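You operate a simulated robot arm through the tools that you are given. There is no shell and no other tool. Be economical: measure what you need, move in short steps, check, and stop when the job is done.

Carry out the task below with a simulated robot arm. There is one attempt and no reset: what you move stays moved.

## Task
Take the green valve carton and put it on the top of the shelf over the grey socket box. Put the blue valve labelled "A" from the oak top of the grey cabinet on the left end of the service bench. Take the grey rolled strap and leave it on top of the red tape case. Press the f-note piano key two times. Take the track sheet labelled "jingle" from the top of the wooden side table and put it on the top of the pedal bench. Put the grey steel box marked "felt" from the top of the pedal bench on the top of the wooden side table and the grey steel box that says "hooks" on top of the black large loudspeaker. Pull the left drawer of the guitar bench open. Any order will do. Set down upright: green valve carton, blue valve.
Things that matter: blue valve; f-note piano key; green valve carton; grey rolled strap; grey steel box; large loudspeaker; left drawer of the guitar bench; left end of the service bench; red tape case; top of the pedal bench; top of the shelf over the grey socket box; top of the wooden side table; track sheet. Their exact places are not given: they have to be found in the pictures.

It is judged by the outcome, as a careful person would: the job done as asked, and still so three seconds after it is handed in. It fails if anything else is knocked over, pushed out of place, dropped, spilled or broken. Flat cloth is picked up by pressing the open fingertips on it (5 to 10 N) and closing them slowly along it; thin cloth reads only 2 to 8 mm in the jaws.

## Robot
A 7-joint arm with a two-finger parallel gripper on a trunk, on a base that drives. Base frame: it is fixed to the floor where the robot stands at the start and does not move with it; the origin is under the middle of the robot, x ahead of it, y to its left, z up; the surface under the hand at the start is at about z = 900. Units: mm, rad, N and s.
Its first joint turns from -2.897 to 2.897 rad. Places, roughly: blue valve [500, 250, 1000]; f-note piano key [-5100, 6300, 800]; green valve carton [500, 0, 1000]; grey rolled strap (9x9x5 cm) [800, 1100, 1500]; grey steel box [-5250, 3750, 750]; large loudspeaker (20x20x9 cm) [-5200, 3500, 800]; left drawer of the guitar bench [700, 2700, 700]; left end of the service bench (23x40 cm) [-3360, 680, 760]; red tape case [750, 2250, 250]; top of the pedal bench [-5000, 3800, 800]; top of the shelf over the grey socket box (20x20 c [-1100, -1940, 980]; top of the wooden side table [-5100, 5100, 700]; track sheet [-5250, 4750, 750]. Payload 4.4 kg.
The TCP is the grasp point between the finger pads, 23 mm short of the fingertips. In the tool frame z runs along the fingers and y along their closing line. The gripper opens to 94 mm. The fingers are 38 mm wide and 10 mm thick; the gripper's body (54 by 96 mm) begins 39 mm behind the TCP.
Orientation is told as [roll, pitch, yaw] about the base's x, y, z axes, in that order, counted from this pose: with the fingers straight down and closing along the base's y, the tool's x points along the base's -x, its y along +y and its z along -z.

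## Interface
- The arm moves only by the tool step_arm. Its argument "steps" is a list that holds one entry, the list of rows, each a list of 7 numbers: the shift along the base's x, y, z in units of 400 mm (1.0 is 400 mm), then the turn, a rotation vector about the base's x, y, z in units of 45 degrees (1.0 is 45 degrees), then the gripper command, from -1 (shut) to 1 (fully open), values between in proportion. In form: [[[dx, dy, dz, ax, ay, az, grip], ...]]. A call has 1 to 10 rows; each row is the pose to reach, as a shift and turn from the pose commanded when the call began. A call with a number of a shift or a turn outside -1 to 1 is refused whole. Rows are played at 5 a second. More than 50 mm and 0.15 rad between two rows, or a gripper value outside its range, and nothing of the call is played. Where a pose cannot be reached the arm comes as near as it can. A force on the tool above 40 N (or 10 N above the force at the start of the call, whichever is more), or a blocked arm, ends the call early, and 0.2 s more pass. The fingers move at their own pace (about 108 mm/s each) and stop on an object; they squeeze with about 29 N. The grip force told is the motor's: it shows also when the fingers shut on nothing. Time passes only in rows, and 0.2 s behind the last, so rows that repeat a pose let the fingers close. The reply holds the time, the measured pose of the TCP, the force on the tool along the base axes, the opening and the grip force, in the units named above and with some noise, with the torque about the TCP (base axes, N m) and any sound that the robot's microphone picked up.
- Cameras (640 x 400 px; columns grow to the right, rows downward): "scene" is now at [176.9, 217.4, 1448.7]; the picture's right is [-0.22, -0.97, 0.00], its down [-0.72, 0.17, -0.67] and it looks along [0.65, -0.15, -0.74] (base axes); focal length 291 px, centre (320, 200). "wrist" rides on the gripper at [86, 16, -74] in the tool frame; the picture's right is [-0.18, 0.98, 0.00], its down [-0.58, -0.11, -0.81] and it looks along [-0.79, -0.15, 0.59] (tool axes); focal length 243 px, centre (320, 200).
- capture(camera): a new picture of that camera. The clock stands still meanwhile.
- roll_base(legs): drives the robot by 1 to 6 legs, each [ahead, left, turn to the left] in mm, mm and rad, along the robot's own axes; the way and the turn of a leg run together, so that a leg with both is an arc; at most 1500 mm and 3.142 rad a leg. The arm and the cameras ride along, it lands a little off, and it stops where it bumps. It gives what a move gives.
- pan_tilt(pan, tilt): turns the head with the scene camera to pan (to the left, within 2.094 rad either way) and tilt (down, from -0.506 to 1.204), counted from straight ahead of the robot. It gives what a move gives.
- locate(camera, pixels): for up to 12 pixels [column, row] of the newest picture of that camera ("zoom" is the newest enlarged one), the place [x, y, z] in the base frame of the surface seen there, good to about 3 mm. The clock stands still meanwhile.
- inspect(camera, box): a new picture of the part [left, top, right, bottom] of that camera's present view, enlarged. The clock stands still meanwhile.
- hand_in(): hands the job in; it is judged then, once.

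Work in short steps. Measure before you move; look again where a grasp or a placing could have gone wrong, and mend it. You have 138 turns and 150 pictures in all, those below and enlarged ones among them. Open the gripper and draw the arm clear of the work before you hand the job in, unless the task says otherwise.

The tools are called as name(argument=value, ...) on one line, values as JSON. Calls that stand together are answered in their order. step_arm: Moves the arm, as the interface text tells. Its arguments: {"type":"object","properties":{"steps":{"type":"array","items":{"type":"array","items":{"type":"array","items":{"type":"number"}}}}},"required":["steps"]} The other tools are called the same way: roll_base (legs) drives the base; pan_tilt (pan, tilt) turns the head that bears the scene camera; capture (camera) takes a picture; locate (camera, pixels) gives the place of the surface under pixels of a picture; inspect (camera, box) takes an enlarged picture of a part of a camera's view; hand_in () hands the job in.

At the start:

```text
time: 0.0
tcp_pos: [485.4, 345.7, 1122.0]
orientation: [-0.001, 0.001, 0.002]
ft_force: [0.2, 0.1, -0.5]
moment: [0.0, 0.0, -0.06]
opening: 93.8
grasp_force: 0.0
robot x, y, heading: [6.0, 0.7, -0.002]
head pan, tilt: [-0.225, 0.834]
```

scene: 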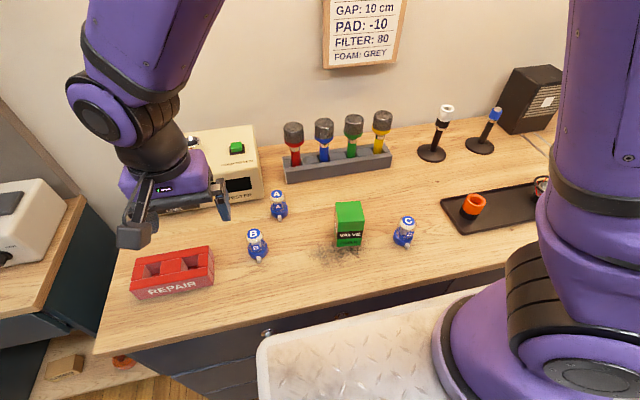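
wrist: 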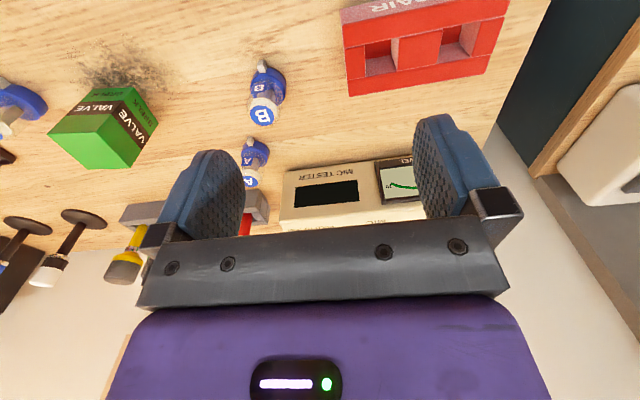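

The scene shows valve A near (278,203), B (257,243), C (404,231) and the green carton at (349,225). I measure these first.

locate(camera="scene", pixels=[[278, 195], [279, 212], [349, 210], [349, 238], [336, 206], [362, 206], [257, 236], [403, 222], [300, 215], [349, 255], [277, 217], [340, 244]])

inspect(camera="scene", box=[220, 160, 440, 298])

```text
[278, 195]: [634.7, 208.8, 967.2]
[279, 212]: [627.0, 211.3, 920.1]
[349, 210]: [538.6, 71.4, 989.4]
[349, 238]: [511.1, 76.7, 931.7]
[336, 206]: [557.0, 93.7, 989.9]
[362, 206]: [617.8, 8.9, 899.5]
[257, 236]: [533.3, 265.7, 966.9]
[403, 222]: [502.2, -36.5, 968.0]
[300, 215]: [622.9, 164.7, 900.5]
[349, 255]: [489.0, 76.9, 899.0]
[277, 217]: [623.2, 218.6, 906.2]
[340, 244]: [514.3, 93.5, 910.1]
```

```text
2.90 times, centred on (330, 229) of scene
```

zoom: 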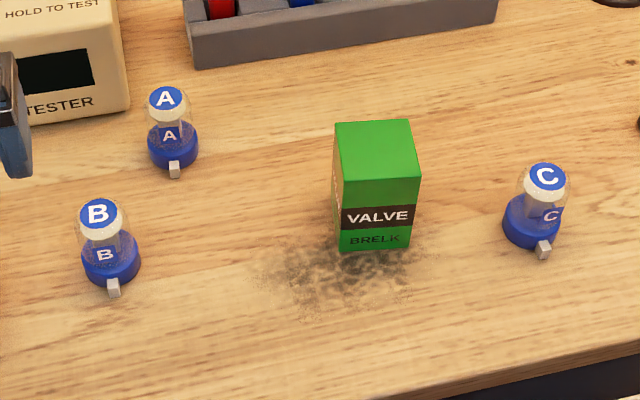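

The carton and valve A are clear. I locate the carton's top corners and the valve's edges in the enlarged picture.

locate(camera="zoom", pixels=[[339, 126], [408, 124], [416, 175], [345, 178], [375, 240], [167, 98], [152, 150], [196, 150], [172, 136], [174, 170], [154, 98], [180, 98]])

```text
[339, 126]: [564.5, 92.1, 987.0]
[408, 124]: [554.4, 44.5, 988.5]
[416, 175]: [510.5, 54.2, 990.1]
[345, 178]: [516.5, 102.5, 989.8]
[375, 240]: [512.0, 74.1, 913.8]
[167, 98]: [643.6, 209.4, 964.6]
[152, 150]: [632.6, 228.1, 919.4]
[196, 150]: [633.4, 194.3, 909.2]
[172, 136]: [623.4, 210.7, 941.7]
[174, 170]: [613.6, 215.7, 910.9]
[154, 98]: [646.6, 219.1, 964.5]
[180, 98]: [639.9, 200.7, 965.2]
```

The carton is about 50×50×90 mm, centred at (537,73), turned about -0.15 rad. I move over it and down to z≈958 with the gripper open.

step_arm(steps=[[[0.0215, -0.1134, 0, 0, 0, -0.032, 1], [0.043, -0.2268, 0, 0, 0, -0.064, 1], [0.0645, -0.3402, 0, 0, 0, -0.096, 1], [0.086, -0.4536, 0, 0, 0, -0.128, 1], [0.1075, -0.567, 0, 0, 0, -0.16, 1], [0.129, -0.6805, 0, 0, 0, -0.191, 1], [0.129, -0.6805, 0, 0, 0, -0.191, 1], [0.129, -0.6805, -0.1, 0, 0, -0.191, 1], [0.129, -0.6805, -0.2, 0, 0, -0.191, 1], [0.129, -0.6805, -0.3, 0, 0, -0.191, 1]]])

capture(camera="wrist")

```text
time: 2.2
tcp_pos: [537.2, 73.8, 1001.1]
orientation: [0.0, -0.001, -0.152]
ft_force: [-0.6, 0.0, -0.2]
moment: [0.01, -0.02, 0.0]
opening: 94.1
grasp_force: 0.0
robot x, y, heading: [4.1, 0.5, 0.002]
head pan, tilt: [-0.225, 0.834]
```

```text
146 pictures are left
```

wrist: 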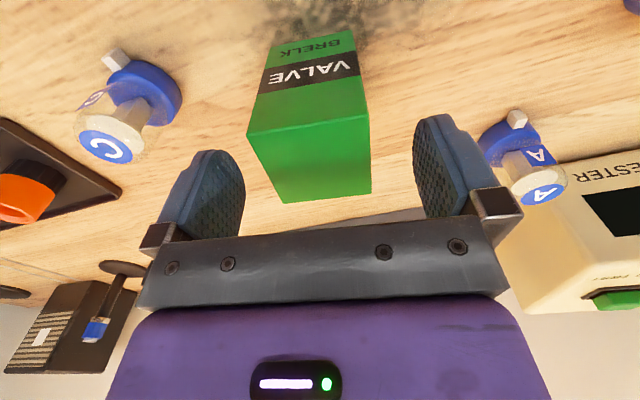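

The carton stands between the fingers. I go down 43 mm, close, and lift.

step_arm(steps=[[[0, 0, -0.055, 0, 0, 0, 1], [0, 0, -0.107, 0, 0, 0, 1], [0, 0, -0.107, 0, 0, 0, -1], [0, 0, -0.107, 0, 0, 0, -1], [0, 0, -0.107, 0, 0, 0, -1], [0, 0, 0, 0, 0, 0, -1], [0, 0, 0.1, 0, 0, 0, -1], [0, 0, 0.2, 0, 0, 0, -1], [0, 0, 0.3, 0, 0, 0, -1], [0, 0, 0.4, 0, 0, 0, -1]]])

capture(camera="wrist")

pan_tilt(pan=-2.09, tilt=0.35)

capture(camera="scene")

```text
time: 4.4
tcp_pos: [536.8, 73.1, 1162.5]
orientation: [0.0, 0.002, -0.15]
ft_force: [0.5, 0.4, -0.5]
moment: [0.0, 0.04, 0.03]
opening: 0.0
grasp_force: 29.3
robot x, y, heading: [1.1, 1.2, -0.001]
head pan, tilt: [-0.225, 0.834]
```

```text
145 pictures are left
```

wrist: 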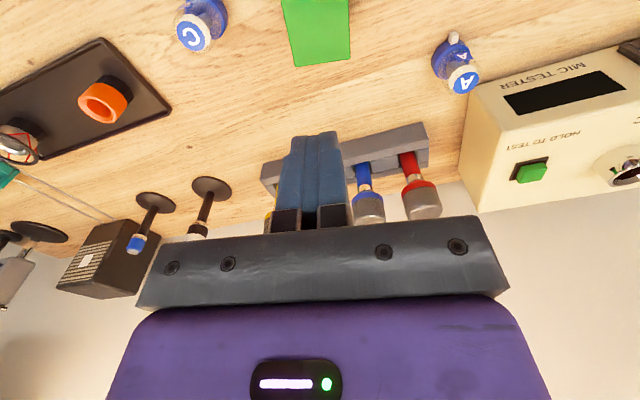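

```text
time: 6.2
tcp_pos: [537.4, 73.0, 1161.6]
orientation: [0.001, -0.001, -0.151]
ft_force: [-0.4, -0.3, 0.5]
moment: [-0.01, -0.04, -0.03]
opening: 0.1
grasp_force: 29.4
robot x, y, heading: [1.7, -3.2, -0.001]
head pan, tilt: [-2.089, 0.351]
```

```text
144 pictures are left
```

scene: 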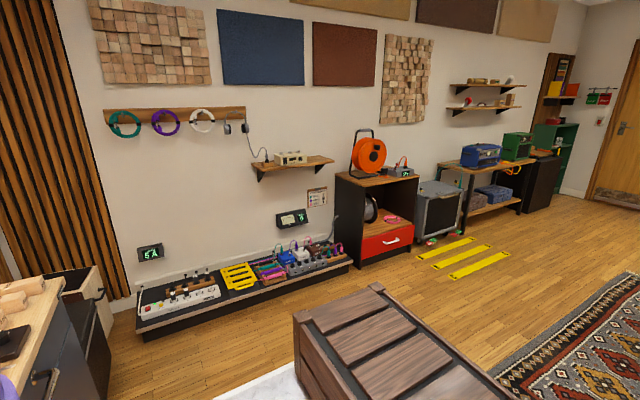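

The fingers shut on nothing: the carton was not held. I look back at it, and locate some points of the new view first.

locate(camera="scene", pixels=[[295, 167], [265, 165], [325, 162], [290, 158], [400, 172], [370, 183], [405, 250], [180, 300], [300, 262], [380, 290], [500, 163], [470, 265]])

inspect(camera="scene", box=[220, 110, 440, 300])

pan_tilt(pan=-0.1, tilt=0.834)

capture(camera="scene")

```text
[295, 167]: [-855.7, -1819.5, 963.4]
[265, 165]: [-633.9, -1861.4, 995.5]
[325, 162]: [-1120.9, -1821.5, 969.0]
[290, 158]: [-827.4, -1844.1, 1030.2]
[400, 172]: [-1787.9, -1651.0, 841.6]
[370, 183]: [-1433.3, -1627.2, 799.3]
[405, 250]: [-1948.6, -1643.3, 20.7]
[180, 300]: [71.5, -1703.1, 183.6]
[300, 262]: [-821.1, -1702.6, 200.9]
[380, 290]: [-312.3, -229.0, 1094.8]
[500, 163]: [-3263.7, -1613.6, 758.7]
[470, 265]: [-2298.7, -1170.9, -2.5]
```

```text
2.11 times, centred on (330, 205) of scene
```

zoom: 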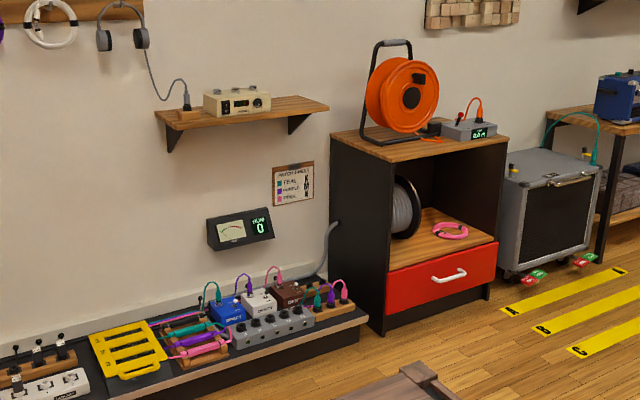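

```text
time: 8.2
tcp_pos: [537.3, 74.3, 1162.0]
orientation: [0.0, -0.001, -0.151]
ft_force: [-0.3, -0.1, 1.1]
moment: [-0.03, 0.0, -0.01]
opening: 0.1
grasp_force: 29.2
robot x, y, heading: [-0.2, 2.3, 0.002]
head pan, tilt: [-0.099, 0.834]
```

```text
142 pictures are left
```

scene: 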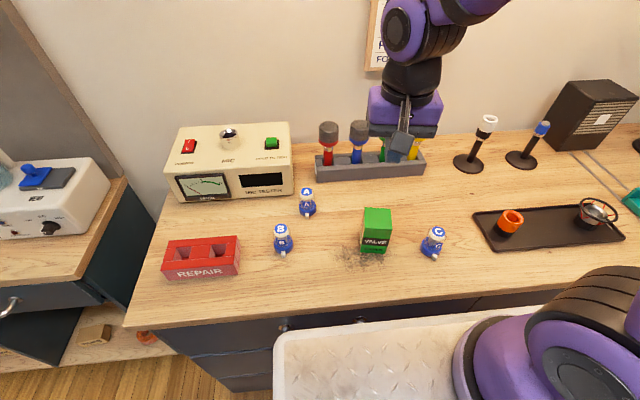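

The carton still stands in place, unmoved (376,230). I'll try again, closing longer and reading opening before lifting.

locate(camera="scene", pixels=[[365, 210], [390, 212], [386, 230], [362, 230], [374, 250]])

step_arm(steps=[[[0, 0, 0, 0, 0, 0, 1], [0, 0, -0.1, 0, 0, 0, 1], [0, 0, -0.2, 0, 0, 0, 1], [0, 0, -0.3, 0, 0, 0, 1], [0, 0, -0.4, 0, 0, 0, 1], [0, 0, -0.46, 0, 0, 0, 1], [0, 0, -0.51, 0, 0, 0, 1], [0, 0, -0.51, 0, 0, 0, -1], [0, 0, -0.51, 0, 0, 0, -1], [0, 0, -0.51, 0, 0, 0, -1]]])

capture(camera="scene")

```text
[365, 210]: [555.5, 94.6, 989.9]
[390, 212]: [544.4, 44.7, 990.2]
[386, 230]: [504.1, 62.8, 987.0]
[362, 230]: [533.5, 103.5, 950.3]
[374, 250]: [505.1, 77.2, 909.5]
```

```text
time: 10.4
tcp_pos: [536.5, 74.2, 957.4]
orientation: [-0.002, 0.0, -0.15]
ft_force: [-0.4, -0.2, 0.6]
moment: [0.02, -0.01, 0.02]
opening: 54.6
grasp_force: 28.7
robot x, y, heading: [0.8, -0.4, -0.003]
head pan, tilt: [-0.099, 0.834]
```

```text
141 pictures are left
```

scene: 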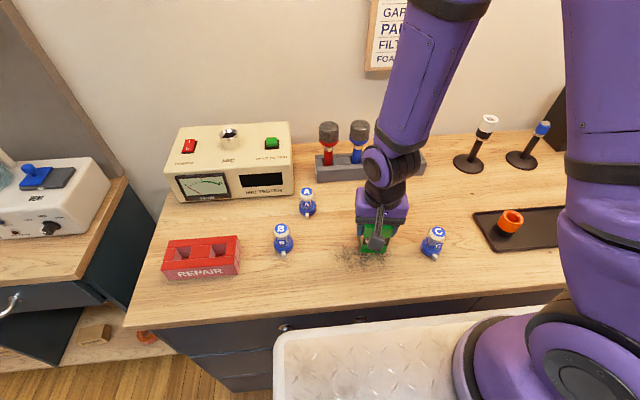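

Fingers hold at 54.6 mm. I lift slowly and watch the opening and force.

step_arm(steps=[[[0, 0, 0, 0, 0, 0, -1], [0, 0, 0.005, 0, 0, 0, -1], [0, 0, 0.01, 0, 0, 0, -1], [0, 0, 0.02, 0, 0, 0, -1], [0, 0, 0.03, 0, 0, 0, -1], [0, 0, 0.04, 0, 0, 0, -1]]])

capture(camera="wrist")

```text
time: 11.8
tcp_pos: [537.3, 73.4, 973.9]
orientation: [0.001, 0.0, -0.15]
ft_force: [0.2, -0.3, -1.5]
moment: [-0.03, 0.01, 0.0]
opening: 55.0
grasp_force: 29.6
robot x, y, heading: [3.4, -5.2, 0.003]
head pan, tilt: [-0.099, 0.834]
```

```text
140 pictures are left
```

wrist: 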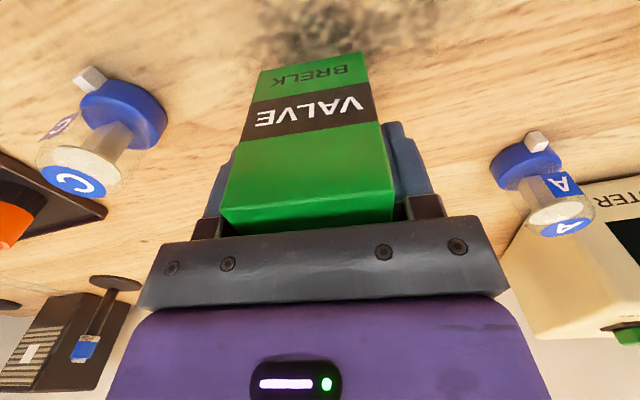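

It may be held (−1.5 N). I lift a further 40 mm slowly and look again.

step_arm(steps=[[[0, 0, 0.01, 0, 0, 0, -1], [0, 0, 0.02, 0, 0, 0, -1], [0, 0, 0.03, 0, 0, 0, -1], [0, 0, 0.04, 0, 0, 0, -1], [0, 0, 0.05, 0, 0, 0, -1], [0, 0, 0.06, 0, 0, 0, -1], [0, 0, 0.07, 0, 0, 0, -1], [0, 0, 0.08, 0, 0, 0, -1], [0, 0, 0.09, 0, 0, 0, -1], [0, 0, 0.1, 0, 0, 0, -1]]])

capture(camera="wrist")

```text
time: 14.0
tcp_pos: [538.6, 74.3, 1012.3]
orientation: [0.001, -0.001, -0.149]
ft_force: [-0.3, -0.4, -0.7]
moment: [-0.02, 0.02, 0.04]
opening: 54.7
grasp_force: 29.4
robot x, y, heading: [0.6, -0.9, -0.001]
head pan, tilt: [-0.099, 0.834]
```

```text
139 pictures are left
```

wrist: 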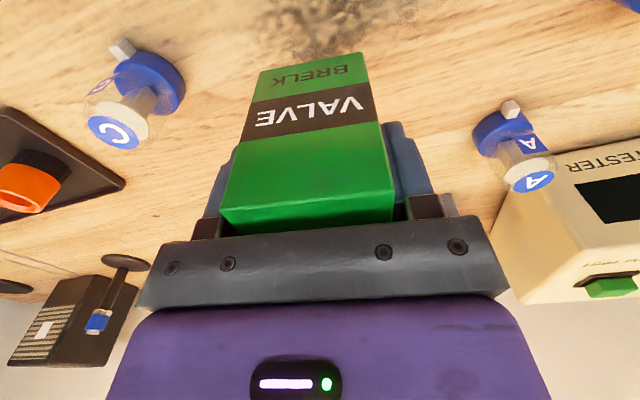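

The carton is firmly in hand. I lift it on slowly to about z=1130, then look around the robot to plan the driving.

step_arm(steps=[[[0, 0, 0.03, 0, 0, 0, -1], [0, 0, 0.06, 0, 0, 0, -1], [0, 0, 0.09, 0, 0, 0, -1], [0, 0, 0.12, 0, 0, 0, -1], [0, 0, 0.15, 0, 0, 0, -1], [0, 0, 0.18, 0, 0, 0, -1], [0, 0, 0.21, 0, 0, 0, -1], [0, 0, 0.24, 0, 0, 0, -1], [0, 0, 0.27, 0, 0, 0, -1], [0, 0, 0.3, 0, 0, 0, -1]]])

pan_tilt(pan=-2.09, tilt=0.75)

capture(camera="scene")

pan_tilt(pan=2.09, tilt=0.35)

capture(camera="scene")

```text
time: 16.2
tcp_pos: [537.7, 74.3, 1134.6]
orientation: [0.001, 0.0, -0.151]
ft_force: [0.6, -0.3, -1.3]
moment: [-0.01, -0.01, -0.02]
opening: 54.4
grasp_force: 28.6
robot x, y, heading: [-1.3, 2.0, 0.003]
head pan, tilt: [-0.099, 0.834]
```

```text
time: 18.1
tcp_pos: [536.4, 73.5, 1133.5]
orientation: [0.0, 0.0, -0.151]
ft_force: [-0.8, 0.0, -0.6]
moment: [0.01, -0.06, 0.01]
opening: 54.6
grasp_force: 29.2
robot x, y, heading: [0.2, 0.1, -0.0]
head pan, tilt: [-2.089, 0.75]
```

```text
138 pictures are left
```

scene: 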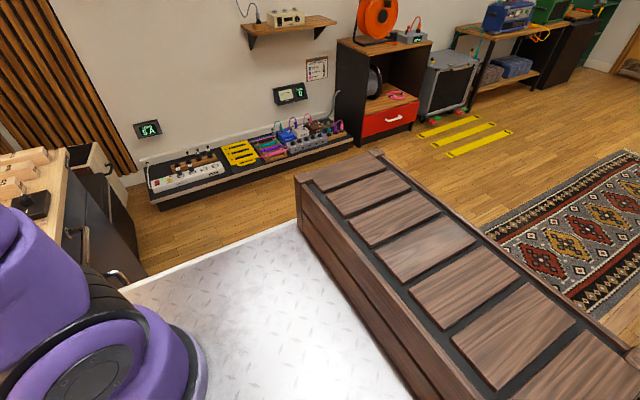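

```text
time: 21.5
tcp_pos: [537.0, 73.6, 1134.2]
orientation: [0.001, 0.0, -0.149]
ft_force: [0.0, 0.2, -0.7]
moment: [0.03, 0.01, 0.01]
opening: 54.8
grasp_force: 29.3
robot x, y, heading: [0.7, -0.5, -0.001]
head pan, tilt: [2.089, 0.351]
```

```text
137 pictures are left
```

scene: 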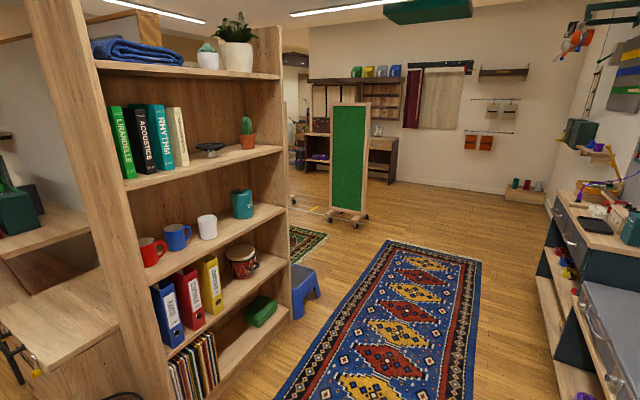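

The wooden hull and steel plate appear to be the robot's own body. I locate obstacles on the left side for route planning.

locate(camera="scene", pixels=[[280, 320], [185, 360], [345, 220], [310, 300], [380, 300], [465, 280], [330, 390], [570, 340], [400, 180], [30, 340], [520, 190], [300, 170]])

pan_tilt(pan=0.9, tilt=0.4)

capture(camera="scene")

```text
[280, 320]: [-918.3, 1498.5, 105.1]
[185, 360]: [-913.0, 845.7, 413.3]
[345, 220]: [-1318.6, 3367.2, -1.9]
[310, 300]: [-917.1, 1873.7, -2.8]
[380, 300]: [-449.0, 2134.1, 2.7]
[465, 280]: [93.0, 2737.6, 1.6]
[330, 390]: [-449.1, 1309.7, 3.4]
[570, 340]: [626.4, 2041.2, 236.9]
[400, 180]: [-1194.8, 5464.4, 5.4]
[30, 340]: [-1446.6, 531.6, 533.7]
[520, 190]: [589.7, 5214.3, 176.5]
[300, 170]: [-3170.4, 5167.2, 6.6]
```

```text
time: 22.9
tcp_pos: [537.2, 73.4, 1133.9]
orientation: [-0.001, 0.0, -0.15]
ft_force: [-0.2, -0.7, -0.5]
moment: [0.02, -0.01, 0.0]
opening: 54.7
grasp_force: 29.3
robot x, y, heading: [0.3, 0.8, -0.002]
head pan, tilt: [0.901, 0.4]
```

```text
136 pictures are left
```

scene: 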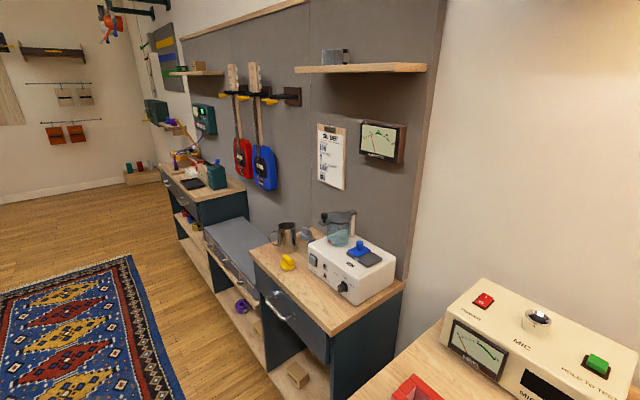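

I measure the robot's own deck and hull to know its footprint.

locate(camera="scene", pixels=[[335, 57], [337, 68], [300, 70], [420, 70], [230, 250], [285, 290], [185, 185], [180, 195], [345, 50], [327, 52], [240, 305], [215, 177]])

pan_tilt(pan=-2.09, tilt=1.1)

capture(camera="scene")

locate(camera="scene", pixels=[[300, 100], [320, 60], [500, 240], [620, 330], [250, 150], [120, 180], [330, 300], [600, 150], [400, 150], [300, 200]])

```text
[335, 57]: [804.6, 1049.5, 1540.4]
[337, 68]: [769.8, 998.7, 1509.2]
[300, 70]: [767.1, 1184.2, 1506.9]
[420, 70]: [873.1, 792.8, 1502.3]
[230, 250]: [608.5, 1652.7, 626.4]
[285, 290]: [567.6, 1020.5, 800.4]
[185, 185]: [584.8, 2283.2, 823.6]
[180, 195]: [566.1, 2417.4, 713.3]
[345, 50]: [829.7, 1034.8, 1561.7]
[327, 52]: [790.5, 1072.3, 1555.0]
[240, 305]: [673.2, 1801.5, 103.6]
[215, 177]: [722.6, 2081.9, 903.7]
```

```text
time: 25.5
tcp_pos: [537.8, 72.7, 1133.4]
orientation: [0.0, 0.001, -0.15]
ft_force: [-0.3, -0.4, -0.5]
moment: [0.0, 0.03, -0.06]
opening: 54.7
grasp_force: 29.3
robot x, y, heading: [0.9, 0.2, -0.001]
head pan, tilt: [-2.089, 1.1]
```

```text
135 pictures are left
```

scene: 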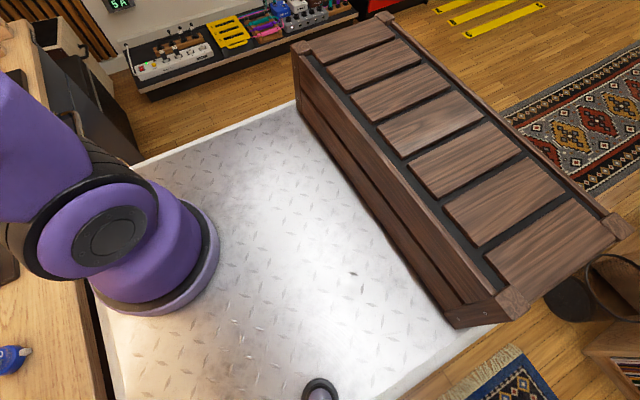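

```text
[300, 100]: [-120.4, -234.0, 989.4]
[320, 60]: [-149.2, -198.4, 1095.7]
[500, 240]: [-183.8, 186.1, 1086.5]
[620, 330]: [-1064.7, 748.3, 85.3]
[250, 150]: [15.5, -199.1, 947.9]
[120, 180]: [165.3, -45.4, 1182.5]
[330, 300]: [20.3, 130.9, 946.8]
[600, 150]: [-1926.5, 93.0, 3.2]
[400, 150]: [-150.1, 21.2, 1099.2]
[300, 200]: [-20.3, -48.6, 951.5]
```

The robot's footprint is compact (deck ±270 mm). I back off the bench, drive to about (-1100,-1130) and turn to face the wall shelf at -y.

roll_base(legs=[[-500, 0, 0], [-600, -1120, 0], [0, 0, -1.5708]])

pan_tilt(pan=0, tilt=0.6)

capture(camera="scene")

```text
time: 38.2
tcp_pos: [-1038.2, -1645.6, 1134.3]
orientation: [0.001, -0.001, -1.731]
ft_force: [-0.5, 0.2, -0.4]
moment: [-0.01, -0.03, -0.03]
opening: 54.7
grasp_force: 29.1
robot x, y, heading: [-1104.5, -1105.6, -1.58]
head pan, tilt: [-2.089, 1.1]
```

```text
time: 40.2
tcp_pos: [-1037.4, -1645.8, 1133.1]
orientation: [0.002, 0.0, -1.728]
ft_force: [0.4, -0.4, -1.3]
moment: [-0.04, 0.02, -0.05]
opening: 54.6
grasp_force: 28.9
robot x, y, heading: [-1108.2, -1106.6, -1.584]
head pan, tilt: [0.0, 0.6]
```

```text
134 pictures are left
```

scene: 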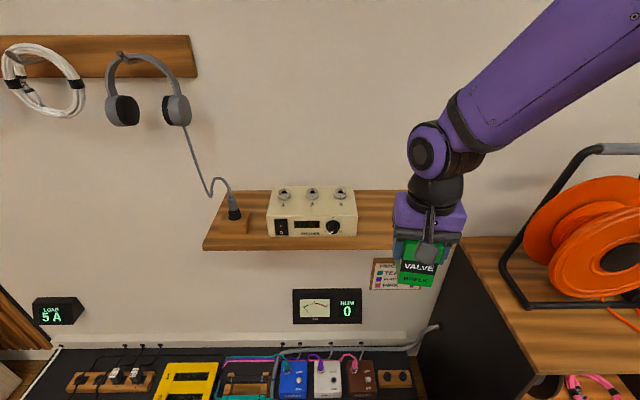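

I measure the free shelf part right of the cream preamp (365–395, 200–245).

locate(camera="scene", pixels=[[375, 205], [385, 225], [365, 235], [385, 242], [365, 195], [355, 230], [210, 243], [240, 190], [418, 285], [440, 290]])

```text
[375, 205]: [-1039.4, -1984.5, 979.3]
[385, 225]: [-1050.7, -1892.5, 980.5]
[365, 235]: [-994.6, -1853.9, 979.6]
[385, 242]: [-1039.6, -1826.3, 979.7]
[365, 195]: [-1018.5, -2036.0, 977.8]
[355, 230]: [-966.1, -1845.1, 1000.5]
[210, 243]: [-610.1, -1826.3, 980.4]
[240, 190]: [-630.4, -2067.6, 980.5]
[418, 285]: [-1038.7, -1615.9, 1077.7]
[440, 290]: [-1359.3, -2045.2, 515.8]
```

Shelf top is z=980; the free zone centre (-1100,-1940) is clear. I move over it slowly at present height.

step_arm(steps=[[[-0.0155, -0.0735, 0, 0, 0, 0.02, -1], [-0.031, -0.147, 0, 0, 0, 0.04, -1], [-0.0465, -0.2205, 0, 0, 0, 0.06, -1], [-0.062, -0.294, 0, 0, 0, 0.08, -1], [-0.0775, -0.3675, 0, 0, 0, 0.1, -1], [-0.093, -0.441, 0, 0, 0, 0.12, -1], [-0.1085, -0.5145, 0, 0, 0, 0.14, -1], [-0.124, -0.588, 0, 0, 0, 0.16, -1], [-0.1395, -0.6615, 0, 0, 0, 0.18, -1], [-0.155, -0.735, 0, 0, 0, 0.2, -1]]])

step_arm(steps=[[[0, 0, -0.05, 0, 0, 0, -1], [0, 0, -0.1, 0, 0, 0, -1], [0, 0, -0.15, 0, 0, 0, -1], [0, 0, -0.19, 0, 0, 0, -1], [0, 0, -0.21, 0, 0, 0, -1], [0, 0, -0.225, 0, 0, 0, -1], [0, 0, -0.232, 0, 0, 0, -1]]])

capture(camera="wrist")

```text
time: 42.4
tcp_pos: [-1099.2, -1938.6, 1134.4]
orientation: [0.0, 0.0, -1.572]
ft_force: [0.3, 0.5, 0.0]
moment: [-0.02, 0.04, 0.02]
opening: 54.6
grasp_force: 29.2
robot x, y, heading: [-1106.9, -1106.0, -1.575]
head pan, tilt: [0.0, 0.6]
```

```text
time: 44.0
tcp_pos: [-1099.7, -1939.8, 1041.4]
orientation: [0.001, -0.001, -1.572]
ft_force: [1.9, 0.0, -0.2]
moment: [0.0, -0.03, 0.02]
opening: 54.8
grasp_force: 28.8
robot x, y, heading: [-1104.6, -1109.8, -1.581]
head pan, tilt: [0.0, 0.6]
```

```text
133 pictures are left
```

wrist: 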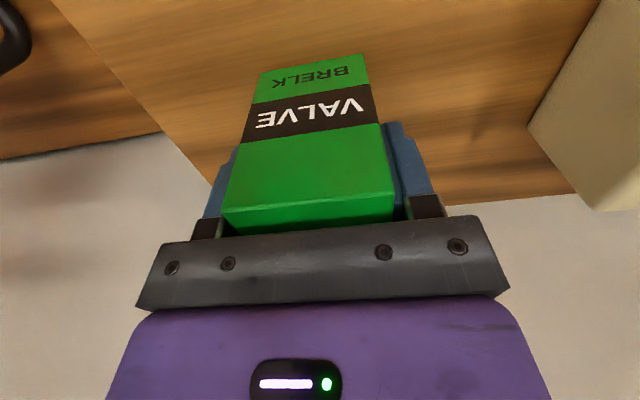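

The carton is just above the shelf. I lower to contact in small steps, then release and rise.

step_arm(steps=[[[0, 0, -0.004, 0, 0, 0, -1], [0, 0, -0.008, 0, 0, 0, -1], [0, 0, -0.01, 0, 0, 0, -1]]])

step_arm(steps=[[[0, 0, 0, 0, 0, 0, 0.3], [0, 0, 0, 0, 0, 0, 1], [0, 0, 0, 0, 0, 0, 1], [0, 0, 0.05, 0, 0, 0, 1], [0, 0, 0.12, 0, 0, 0, 1], [0, 0, 0.2, 0, 0, 0, 1], [0, 0, 0.3, 0, 0, 0, 1]]])

capture(camera="wrist")

capture(camera="scene")

```text
time: 44.8
tcp_pos: [-1099.6, -1939.5, 1038.3]
orientation: [-0.001, 0.001, -1.571]
ft_force: [-0.3, -0.2, 3.6]
moment: [0.03, 0.03, 0.0]
opening: 54.8
grasp_force: 29.3
robot x, y, heading: [-1104.5, -1108.4, -1.577]
head pan, tilt: [0.0, 0.6]
```

```text
time: 46.4
tcp_pos: [-1099.8, -1939.3, 1157.8]
orientation: [0.0, 0.001, -1.572]
ft_force: [1.1, -1.0, -0.1]
moment: [0.04, -0.02, 0.0]
opening: 93.9
grasp_force: 0.2
robot x, y, heading: [-1105.6, -1102.2, -1.577]
head pan, tilt: [0.0, 0.6]
```

```text
132 pictures are left
```

wrist: 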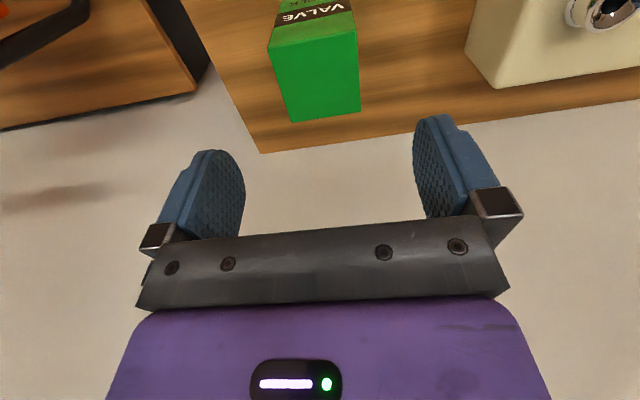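

```text
131 pictures are left
```

scene: 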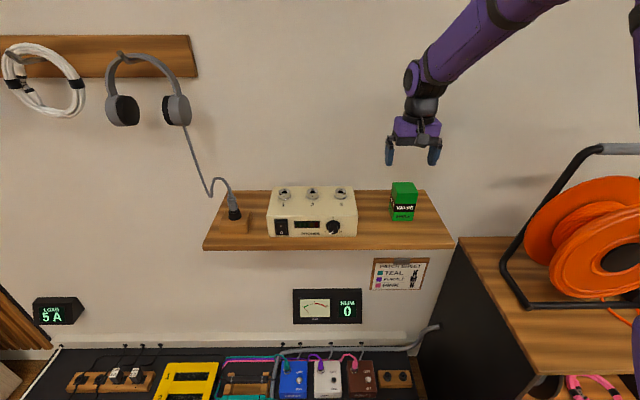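

The carton stands upright on the shelf (403,200). I draw the arm back and drive to the start place for valve A.

step_arm(steps=[[[0, 0.1, 0.02, 0, 0, 0, 1], [0, 0.2, 0.02, 0, 0, 0, 1], [0, 0.3, 0.02, 0, 0, 0, 1], [0, 0.4, 0.02, 0, 0, 0, 1], [0, 0.5, 0.02, 0, 0, 0, 1], [0, 0.6, 0.02, 0, 0, 0, 1]]])

roll_base(legs=[[0, 0, 1.577], [605, 1120, 0], [500, 0, 0]])

pan_tilt(pan=-0.1, tilt=0.834)

capture(camera="scene")

```text
time: 47.8
tcp_pos: [-1100.5, -1700.1, 1165.2]
orientation: [-0.001, -0.001, -1.574]
ft_force: [-0.4, -1.1, -0.1]
moment: [0.03, 0.01, 0.0]
opening: 93.9
grasp_force: 0.3
robot x, y, heading: [-1106.8, -1109.2, -1.581]
head pan, tilt: [0.0, 0.6]
```

```text
time: 60.5
tcp_pos: [604.2, 0.6, 1164.7]
orientation: [0.0, 0.0, 0.001]
ft_force: [-0.2, 0.4, -0.7]
moment: [-0.02, -0.01, 0.0]
opening: 93.7
grasp_force: 0.0
robot x, y, heading: [14.3, -3.9, -0.002]
head pan, tilt: [0.0, 0.6]
```

```text
time: 61.3
tcp_pos: [604.1, 3.0, 1164.7]
orientation: [0.0, 0.001, 0.002]
ft_force: [0.3, 0.5, 0.8]
moment: [0.0, -0.01, 0.01]
opening: 93.9
grasp_force: 0.1
robot x, y, heading: [9.6, -4.5, -0.002]
head pan, tilt: [-0.099, 0.834]
```

```text
130 pictures are left
```

scene: 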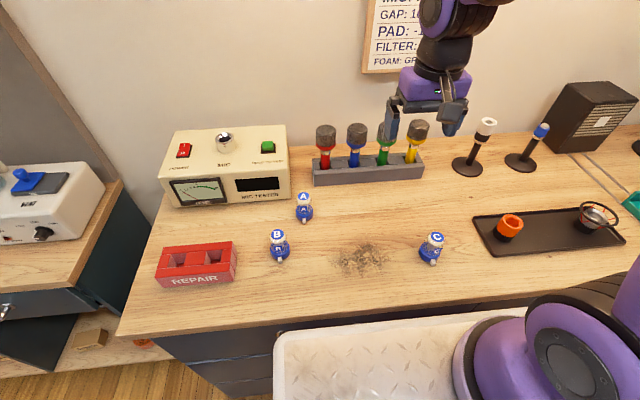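

Valve A is at (304,205), close to the tester. I locate the valve and the tester's corner.

locate(camera="scene", pixels=[[304, 197], [303, 215], [296, 214], [312, 214], [289, 198], [285, 200], [289, 150], [250, 200], [280, 175], [305, 223], [320, 187]])

inspect(camera="scene", box=[240, 150, 360, 240])

```text
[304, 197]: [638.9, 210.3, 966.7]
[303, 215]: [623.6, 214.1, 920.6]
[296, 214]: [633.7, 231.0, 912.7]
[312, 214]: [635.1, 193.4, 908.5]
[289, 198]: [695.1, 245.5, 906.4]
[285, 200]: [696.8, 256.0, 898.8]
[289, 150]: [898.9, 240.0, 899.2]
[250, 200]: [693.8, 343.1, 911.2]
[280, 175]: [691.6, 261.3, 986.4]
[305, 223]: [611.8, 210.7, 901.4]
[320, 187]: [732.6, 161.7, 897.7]
```

```text
4.44 times, centred on (300, 195) of scene
```

zoom: 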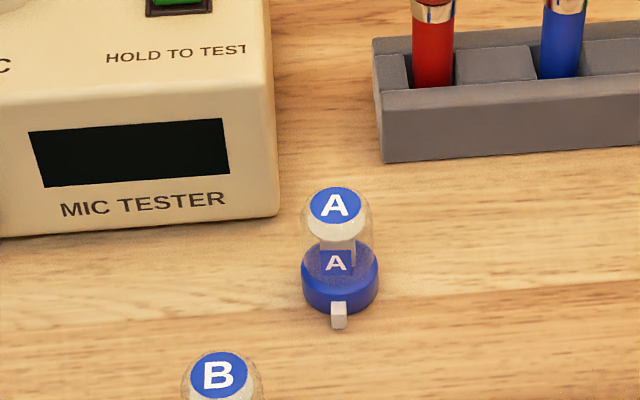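

Valve A centre ≈(635,211), top 967, the tester front is at x=694. I move over it and down to z≈960 first.

step_arm(steps=[[[0.0155, 0.104, 0, 0, 0, 0, 1], [0.031, 0.208, 0, 0, 0, 0, 1], [0.0465, 0.312, 0, 0, 0, 0, 1], [0.062, 0.416, 0, 0, 0, 0, 1], [0.0775, 0.52, 0, 0, 0, 0, 1], [0.0775, 0.52, -0.1, 0, 0, 0, 1], [0.0775, 0.52, -0.2, 0, 0, 0, 1], [0.0775, 0.52, -0.3, 0, 0, 0, 1], [0.0775, 0.52, -0.4, 0, 0, 0, 1], [0.0775, 0.52, -0.45, 0, 0, 0, 1]]])

capture(camera="wrist")

```text
time: 63.5
tcp_pos: [636.0, 209.8, 985.1]
orientation: [0.001, 0.0, -0.002]
ft_force: [0.2, 0.1, 0.1]
moment: [0.02, 0.0, 0.01]
opening: 93.9
grasp_force: 0.1
robot x, y, heading: [6.7, -5.1, -0.007]
head pan, tilt: [-0.099, 0.834]
```

```text
128 pictures are left
```

wrist: 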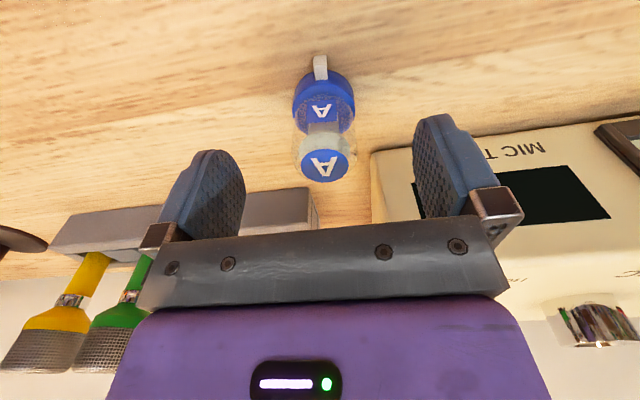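

Valve A is centred between the fingers. I go down to 934 and close.

step_arm(steps=[[[0, 0, -0.04, 0, 0, 0, 1], [0, 0, -0.08, 0, 0, 0, 1], [0, 0, -0.11, 0, 0, 0, 1], [0, 0, -0.127, 0, 0, 0, 1], [0, 0, -0.127, 0, 0, 0, 0.2], [0, 0, -0.127, 0, 0, 0, -0.4], [0, 0, -0.127, 0, 0, 0, -1], [0, 0, -0.127, 0, 0, 0, -1], [0, 0, -0.127, 0, 0, 0, -1]]])

step_arm(steps=[[[0, 0, 0.005, 0, 0, 0, -1], [0, 0, 0.015, 0, 0, 0, -1], [0, 0, 0.03, 0, 0, 0, -1], [0, 0, 0.05, 0, 0, 0, -1], [0, 0, 0.08, 0, 0, 0, -1], [0, 0, 0.11, 0, 0, 0, -1]]])

capture(camera="wrist")

```text
time: 65.5
tcp_pos: [635.0, 209.9, 933.8]
orientation: [0.0, -0.001, 0.004]
ft_force: [-0.6, -0.3, -0.9]
moment: [0.01, 0.0, 0.0]
opening: 40.5
grasp_force: 29.4
robot x, y, heading: [12.1, -6.8, -0.007]
head pan, tilt: [-0.099, 0.834]
```

```text
time: 66.9
tcp_pos: [636.1, 209.9, 977.6]
orientation: [-0.001, 0.0, 0.0]
ft_force: [0.2, 0.7, -0.4]
moment: [0.01, 0.02, 0.02]
opening: 40.5
grasp_force: 28.8
robot x, y, heading: [10.9, -5.5, -0.004]
head pan, tilt: [-0.099, 0.834]
```

```text
127 pictures are left
```

wrist: 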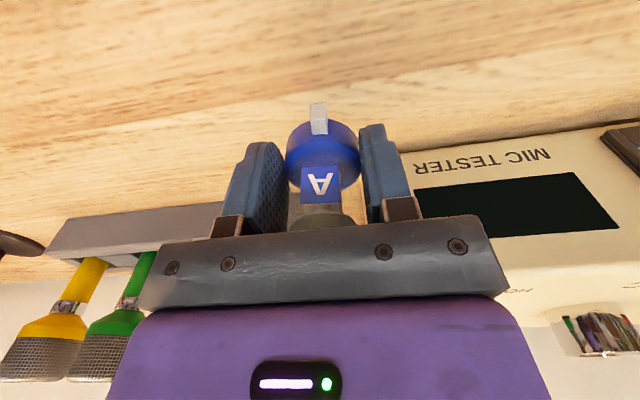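

Held. I lift and draw the arm in, then back off and turn to face -x to view the way to the service bench.

step_arm(steps=[[[0, 0, 0.05, 0, 0, 0, -1], [0, 0, 0.1, 0, 0, 0, -1], [0, 0, 0.17, 0, 0, 0, -1], [0, 0, 0.24, 0, 0, 0, -1], [0, 0, 0.31, 0, 0, 0, -1], [0, 0, 0.38, 0, 0, 0, -1], [-0.04, -0.1, 0.42, 0, 0, 0, -1], [-0.08, -0.2, 0.42, 0, 0, 0, -1], [-0.12, -0.3, 0.42, 0, 0, 0, -1], [-0.15, -0.4, 0.42, 0, 0, 0, -1]]])

roll_base(legs=[[-500, 0, 0], [-500, -650, 0], [0, 0, 3.1]])

pan_tilt(pan=-0.4, tilt=0.3)

capture(camera="scene")

```text
time: 69.1
tcp_pos: [575.3, 50.6, 1146.0]
orientation: [0.0, -0.001, 0.003]
ft_force: [0.0, 1.3, -1.1]
moment: [-0.05, 0.0, -0.01]
opening: 40.1
grasp_force: 29.2
robot x, y, heading: [13.7, -5.0, -0.006]
head pan, tilt: [-0.099, 0.834]
```

```text
time: 83.3
tcp_pos: [-1562.6, -686.3, 1145.3]
orientation: [0.0, 0.001, 3.119]
ft_force: [0.6, -0.8, -0.4]
moment: [-0.01, 0.02, 0.03]
opening: 40.3
grasp_force: 29.3
robot x, y, heading: [-996.6, -646.2, 3.112]
head pan, tilt: [-0.099, 0.834]
```

```text
time: 84.3
tcp_pos: [-1561.8, -687.0, 1147.4]
orientation: [0.001, 0.0, 3.119]
ft_force: [-0.2, 0.0, -0.6]
moment: [0.01, 0.0, 0.01]
opening: 39.9
grasp_force: 28.9
robot x, y, heading: [-998.3, -643.9, 3.115]
head pan, tilt: [-0.4, 0.3]
```

```text
126 pictures are left
```

scene: 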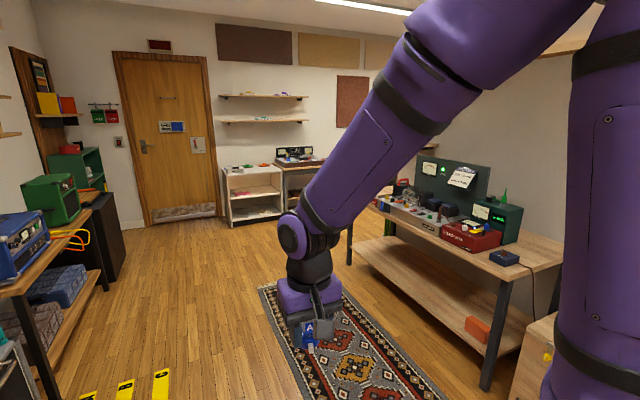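

The service bench is on the right (380–560, 190–270). I locate points on it and on the floor.

locate(camera="scene", pixels=[[480, 262], [550, 260], [390, 190], [378, 208], [350, 230], [420, 228], [470, 235], [500, 340], [490, 380], [410, 200], [270, 230], [80, 300]])

inspect(camera="scene", box=[330, 130, 550, 280])

```text
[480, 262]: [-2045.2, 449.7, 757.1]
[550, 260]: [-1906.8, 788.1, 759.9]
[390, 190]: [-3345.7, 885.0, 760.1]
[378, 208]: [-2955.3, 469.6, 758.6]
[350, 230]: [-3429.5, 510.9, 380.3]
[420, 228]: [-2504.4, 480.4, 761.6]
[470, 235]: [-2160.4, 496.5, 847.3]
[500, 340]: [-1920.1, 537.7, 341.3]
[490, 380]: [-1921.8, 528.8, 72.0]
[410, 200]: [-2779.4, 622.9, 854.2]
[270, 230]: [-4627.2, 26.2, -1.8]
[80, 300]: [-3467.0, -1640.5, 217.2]
```

```text
2.67 times, centred on (440, 205) of scene
```

zoom: 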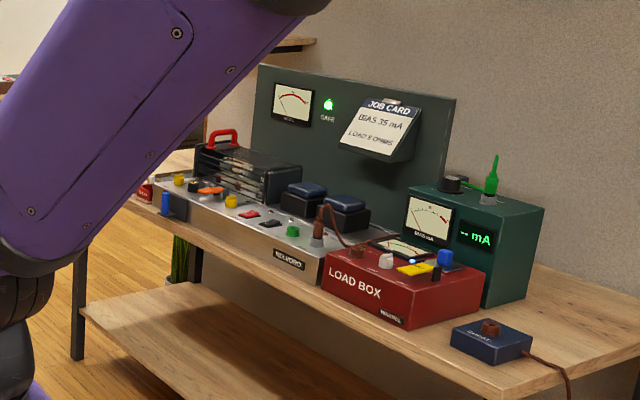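

Bench top is z=760, spanning x -1900..-3480, y from 440. I drive west along the aisle to x≈-3360, turn to face +y and approach.

roll_base(legs=[[1500, 0, 0], [860, 0, 0], [0, 0, -1.544], [440, 0, 0]])

pan_tilt(pan=0, tilt=0.6)

capture(camera="scene")

```text
time: 101.9
tcp_pos: [-3413.6, 441.9, 1146.4]
orientation: [0.0, 0.0, 1.576]
ft_force: [0.4, -0.3, -0.5]
moment: [-0.02, 0.03, 0.01]
opening: 39.5
grasp_force: 28.9
robot x, y, heading: [-3360.3, -119.6, 1.568]
head pan, tilt: [-0.4, 0.3]
```

```text
time: 102.8
tcp_pos: [-3412.5, 442.4, 1146.4]
orientation: [-0.001, 0.0, 1.576]
ft_force: [-0.2, -0.1, 0.2]
moment: [-0.02, 0.0, -0.01]
opening: 39.4
grasp_force: 29.0
robot x, y, heading: [-3357.8, -123.2, 1.561]
head pan, tilt: [0.0, 0.6]
```

```text
124 pictures are left
```

scene: 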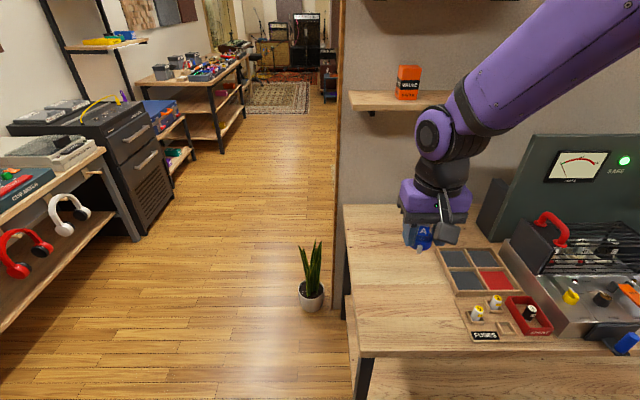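

The free left end of the bench is around (390,270). I measure it and the trays beside it.

locate(camera="scene", pixels=[[390, 270], [348, 215], [360, 350], [445, 255], [460, 300], [420, 300], [400, 320], [380, 240], [330, 300], [311, 290], [460, 330], [345, 300]])

```text
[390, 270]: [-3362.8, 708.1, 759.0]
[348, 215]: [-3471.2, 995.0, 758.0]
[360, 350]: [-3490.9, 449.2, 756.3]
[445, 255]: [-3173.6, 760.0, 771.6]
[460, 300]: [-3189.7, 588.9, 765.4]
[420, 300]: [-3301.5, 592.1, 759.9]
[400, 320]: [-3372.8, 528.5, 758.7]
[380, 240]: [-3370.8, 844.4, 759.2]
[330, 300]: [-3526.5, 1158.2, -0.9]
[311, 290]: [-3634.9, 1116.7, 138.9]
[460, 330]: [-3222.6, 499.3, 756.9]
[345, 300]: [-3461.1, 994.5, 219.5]
```

Target (-3370,680), surface 759, so final TCP z≈794. I move over and descend in two calls.

step_arm(steps=[[[0.018, 0.1, 0, 0, 0, 0, -1], [0.036, 0.2, 0, 0, 0, 0, -1], [0.054, 0.3, 0, 0, 0, 0, -1], [0.072, 0.4, 0, 0, 0, 0, -1], [0.09, 0.5, 0, 0, 0, 0, -1], [0.107, 0.595, 0, 0, 0, 0, -1], [0.107, 0.595, -0.1, 0, 0, 0, -1], [0.107, 0.595, -0.2, 0, 0, 0, -1], [0.107, 0.595, -0.3, 0, 0, 0, -1], [0.107, 0.595, -0.4, 0, 0, 0, -1]]])

step_arm(steps=[[[0, 0, -0.1, 0, 0, 0, -1], [0, 0, -0.2, 0, 0, 0, -1], [0, 0, -0.3, 0, 0, 0, -1], [0, 0, -0.38, 0, 0, 0, -1], [0, 0, -0.43, 0, 0, 0, -1], [0, 0, -0.45, 0, 0, 0, -1], [0, 0, -0.465, 0, 0, 0, -1]]])

capture(camera="wrist")

```text
time: 105.0
tcp_pos: [-3369.4, 679.0, 985.7]
orientation: [-0.001, -0.002, 1.576]
ft_force: [0.5, 0.7, -0.3]
moment: [0.0, 0.03, 0.01]
opening: 39.2
grasp_force: 29.4
robot x, y, heading: [-3355.6, -123.0, 1.565]
head pan, tilt: [0.0, 0.6]
```

```text
time: 106.6
tcp_pos: [-3371.8, 681.1, 799.5]
orientation: [-0.001, 0.0, 1.575]
ft_force: [0.4, 0.3, -1.2]
moment: [-0.01, 0.02, 0.0]
opening: 39.1
grasp_force: 28.7
robot x, y, heading: [-3355.7, -120.2, 1.563]
head pan, tilt: [0.0, 0.6]
```

```text
123 pictures are left
```

wrist: 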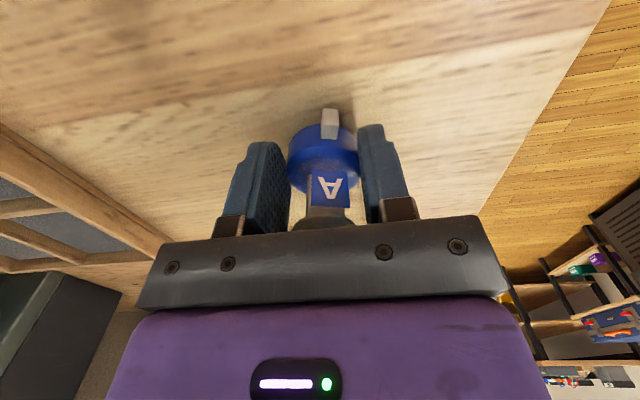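

Slight creep in the grip; I lower in fine steps until contact.

step_arm(steps=[[[0, 0, -0.004, 0, 0, 0, -1], [0, 0, -0.008, 0, 0, 0, -1], [0, 0, -0.012, 0, 0, 0, -1]]])

```text
time: 107.4
tcp_pos: [-3370.8, 680.4, 795.7]
orientation: [0.0, 0.001, 1.575]
ft_force: [-0.4, -1.2, -0.7]
moment: [-0.02, -0.01, 0.02]
opening: 39.2
grasp_force: 28.9
robot x, y, heading: [-3355.9, -120.2, 1.567]
head pan, tilt: [0.0, 0.6]
```

No contact yet; two more fine steps.

step_arm(steps=[[[0, 0, -0.004, 0, 0, 0, -1], [0, 0, -0.007, 0, 0, 0, -1]]])

```text
time: 108.0
tcp_pos: [-3370.5, 680.2, 794.3]
orientation: [0.0, -0.002, 1.577]
ft_force: [0.8, -3.6, 18.1]
moment: [0.08, -0.01, 0.1]
opening: 39.2
grasp_force: 28.5
robot x, y, heading: [-3355.9, -121.4, 1.567]
head pan, tilt: [0.0, 0.6]
```

Contact at 18 N. I ease up 1 mm, release, and rise.

step_arm(steps=[[[0, 0, 0.003, 0, 0, 0, -1], [0, 0, 0.003, 0, 0, 0, -0.2], [0, 0, 0.003, 0, 0, 0, 0.4], [0, 0, 0.003, 0, 0, 0, 1], [0, 0, 0.003, 0, 0, 0, 1], [0, 0, 0.08, 0, 0, 0, 1], [0, 0, 0.18, 0, 0, 0, 1], [0, 0, 0.28, 0, 0, 0, 1], [0, 0, 0.38, 0, 0, 0, 1]]])

capture(camera="wrist")

```text
time: 110.0
tcp_pos: [-3370.3, 679.5, 944.3]
orientation: [0.0, 0.001, 1.578]
ft_force: [-0.6, 0.2, 0.2]
moment: [-0.04, -0.02, -0.02]
opening: 94.2
grasp_force: 0.1
robot x, y, heading: [-3354.2, -122.1, 1.565]
head pan, tilt: [0.0, 0.6]
```

```text
122 pictures are left
```

wrist: 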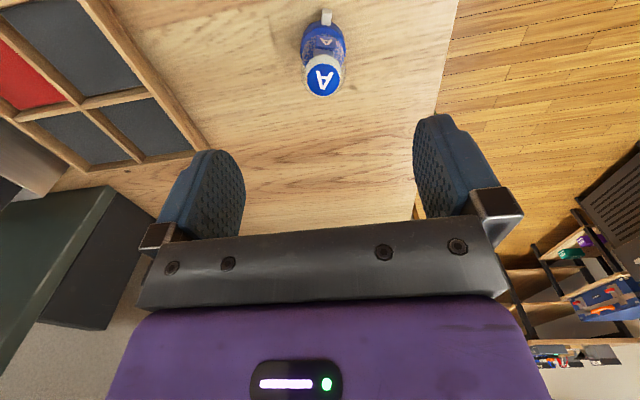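

Valve A stands upright. I retract the arm and measure the corridor ahead-left for the drive north along x≈-4300.

step_arm(steps=[[[0, 0, 0.1, 0, 0, 0, 1], [0, 0, 0.2, 0, 0, 0, 1], [0, 0, 0.3, 0, 0, 0, 1], [0, 0, 0.4, 0, 0, 0, 1], [0, 0, 0.5, 0, 0, 0, 1], [0, -0.1, 0.5, 0, 0, 0, 1], [0, -0.2, 0.5, 0, 0, 0, 1], [0, -0.3, 0.5, 0, 0, 0, 1], [0, -0.4, 0.5, 0, 0, 0, 1], [0, -0.5, 0.5, 0, 0, 0, 1]]])

locate(camera="scene", pixels=[[100, 155], [130, 225], [60, 250], [190, 160], [240, 130], [215, 75], [275, 100], [165, 110], [335, 100], [280, 45], [310, 60], [225, 148]])

roll_base(legs=[[-250, 0, 0], [0, 900, 0]])

pan_tilt(pan=0.2, tilt=0.2)

capture(camera="scene")

```text
time: 112.2
tcp_pos: [-3370.1, 480.7, 1144.9]
orientation: [-0.001, 0.0, 1.575]
ft_force: [-0.1, 0.1, -0.3]
moment: [-0.02, 0.01, -0.02]
opening: 94.2
grasp_force: 0.1
robot x, y, heading: [-3353.0, -120.3, 1.566]
head pan, tilt: [0.0, 0.6]
```

```text
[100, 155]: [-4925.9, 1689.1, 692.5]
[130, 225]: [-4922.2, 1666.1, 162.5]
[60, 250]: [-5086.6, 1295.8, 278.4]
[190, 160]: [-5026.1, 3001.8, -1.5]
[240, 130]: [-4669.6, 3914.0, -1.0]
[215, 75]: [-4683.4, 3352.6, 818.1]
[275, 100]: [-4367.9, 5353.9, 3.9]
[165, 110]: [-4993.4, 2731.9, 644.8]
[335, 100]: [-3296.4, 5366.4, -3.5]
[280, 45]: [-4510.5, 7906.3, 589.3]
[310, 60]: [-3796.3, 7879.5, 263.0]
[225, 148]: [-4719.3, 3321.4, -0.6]
```

```text
time: 118.4
tcp_pos: [-4281.2, 228.0, 1146.5]
orientation: [0.0, -0.001, 1.581]
ft_force: [0.6, -0.3, 0.2]
moment: [-0.05, 0.03, 0.0]
opening: 94.1
grasp_force: 0.0
robot x, y, heading: [-4265.0, -377.7, 1.574]
head pan, tilt: [0.0, 0.6]
```

```text
time: 119.2
tcp_pos: [-4281.4, 227.3, 1145.1]
orientation: [-0.001, 0.0, 1.581]
ft_force: [0.9, -0.2, -0.2]
moment: [-0.04, -0.01, -0.02]
opening: 94.0
grasp_force: 0.1
robot x, y, heading: [-4264.3, -374.3, 1.573]
head pan, tilt: [0.201, 0.201]
```

```text
121 pictures are left
```

scene: 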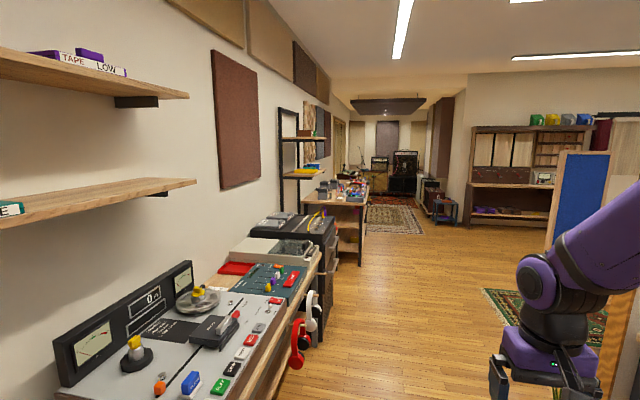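

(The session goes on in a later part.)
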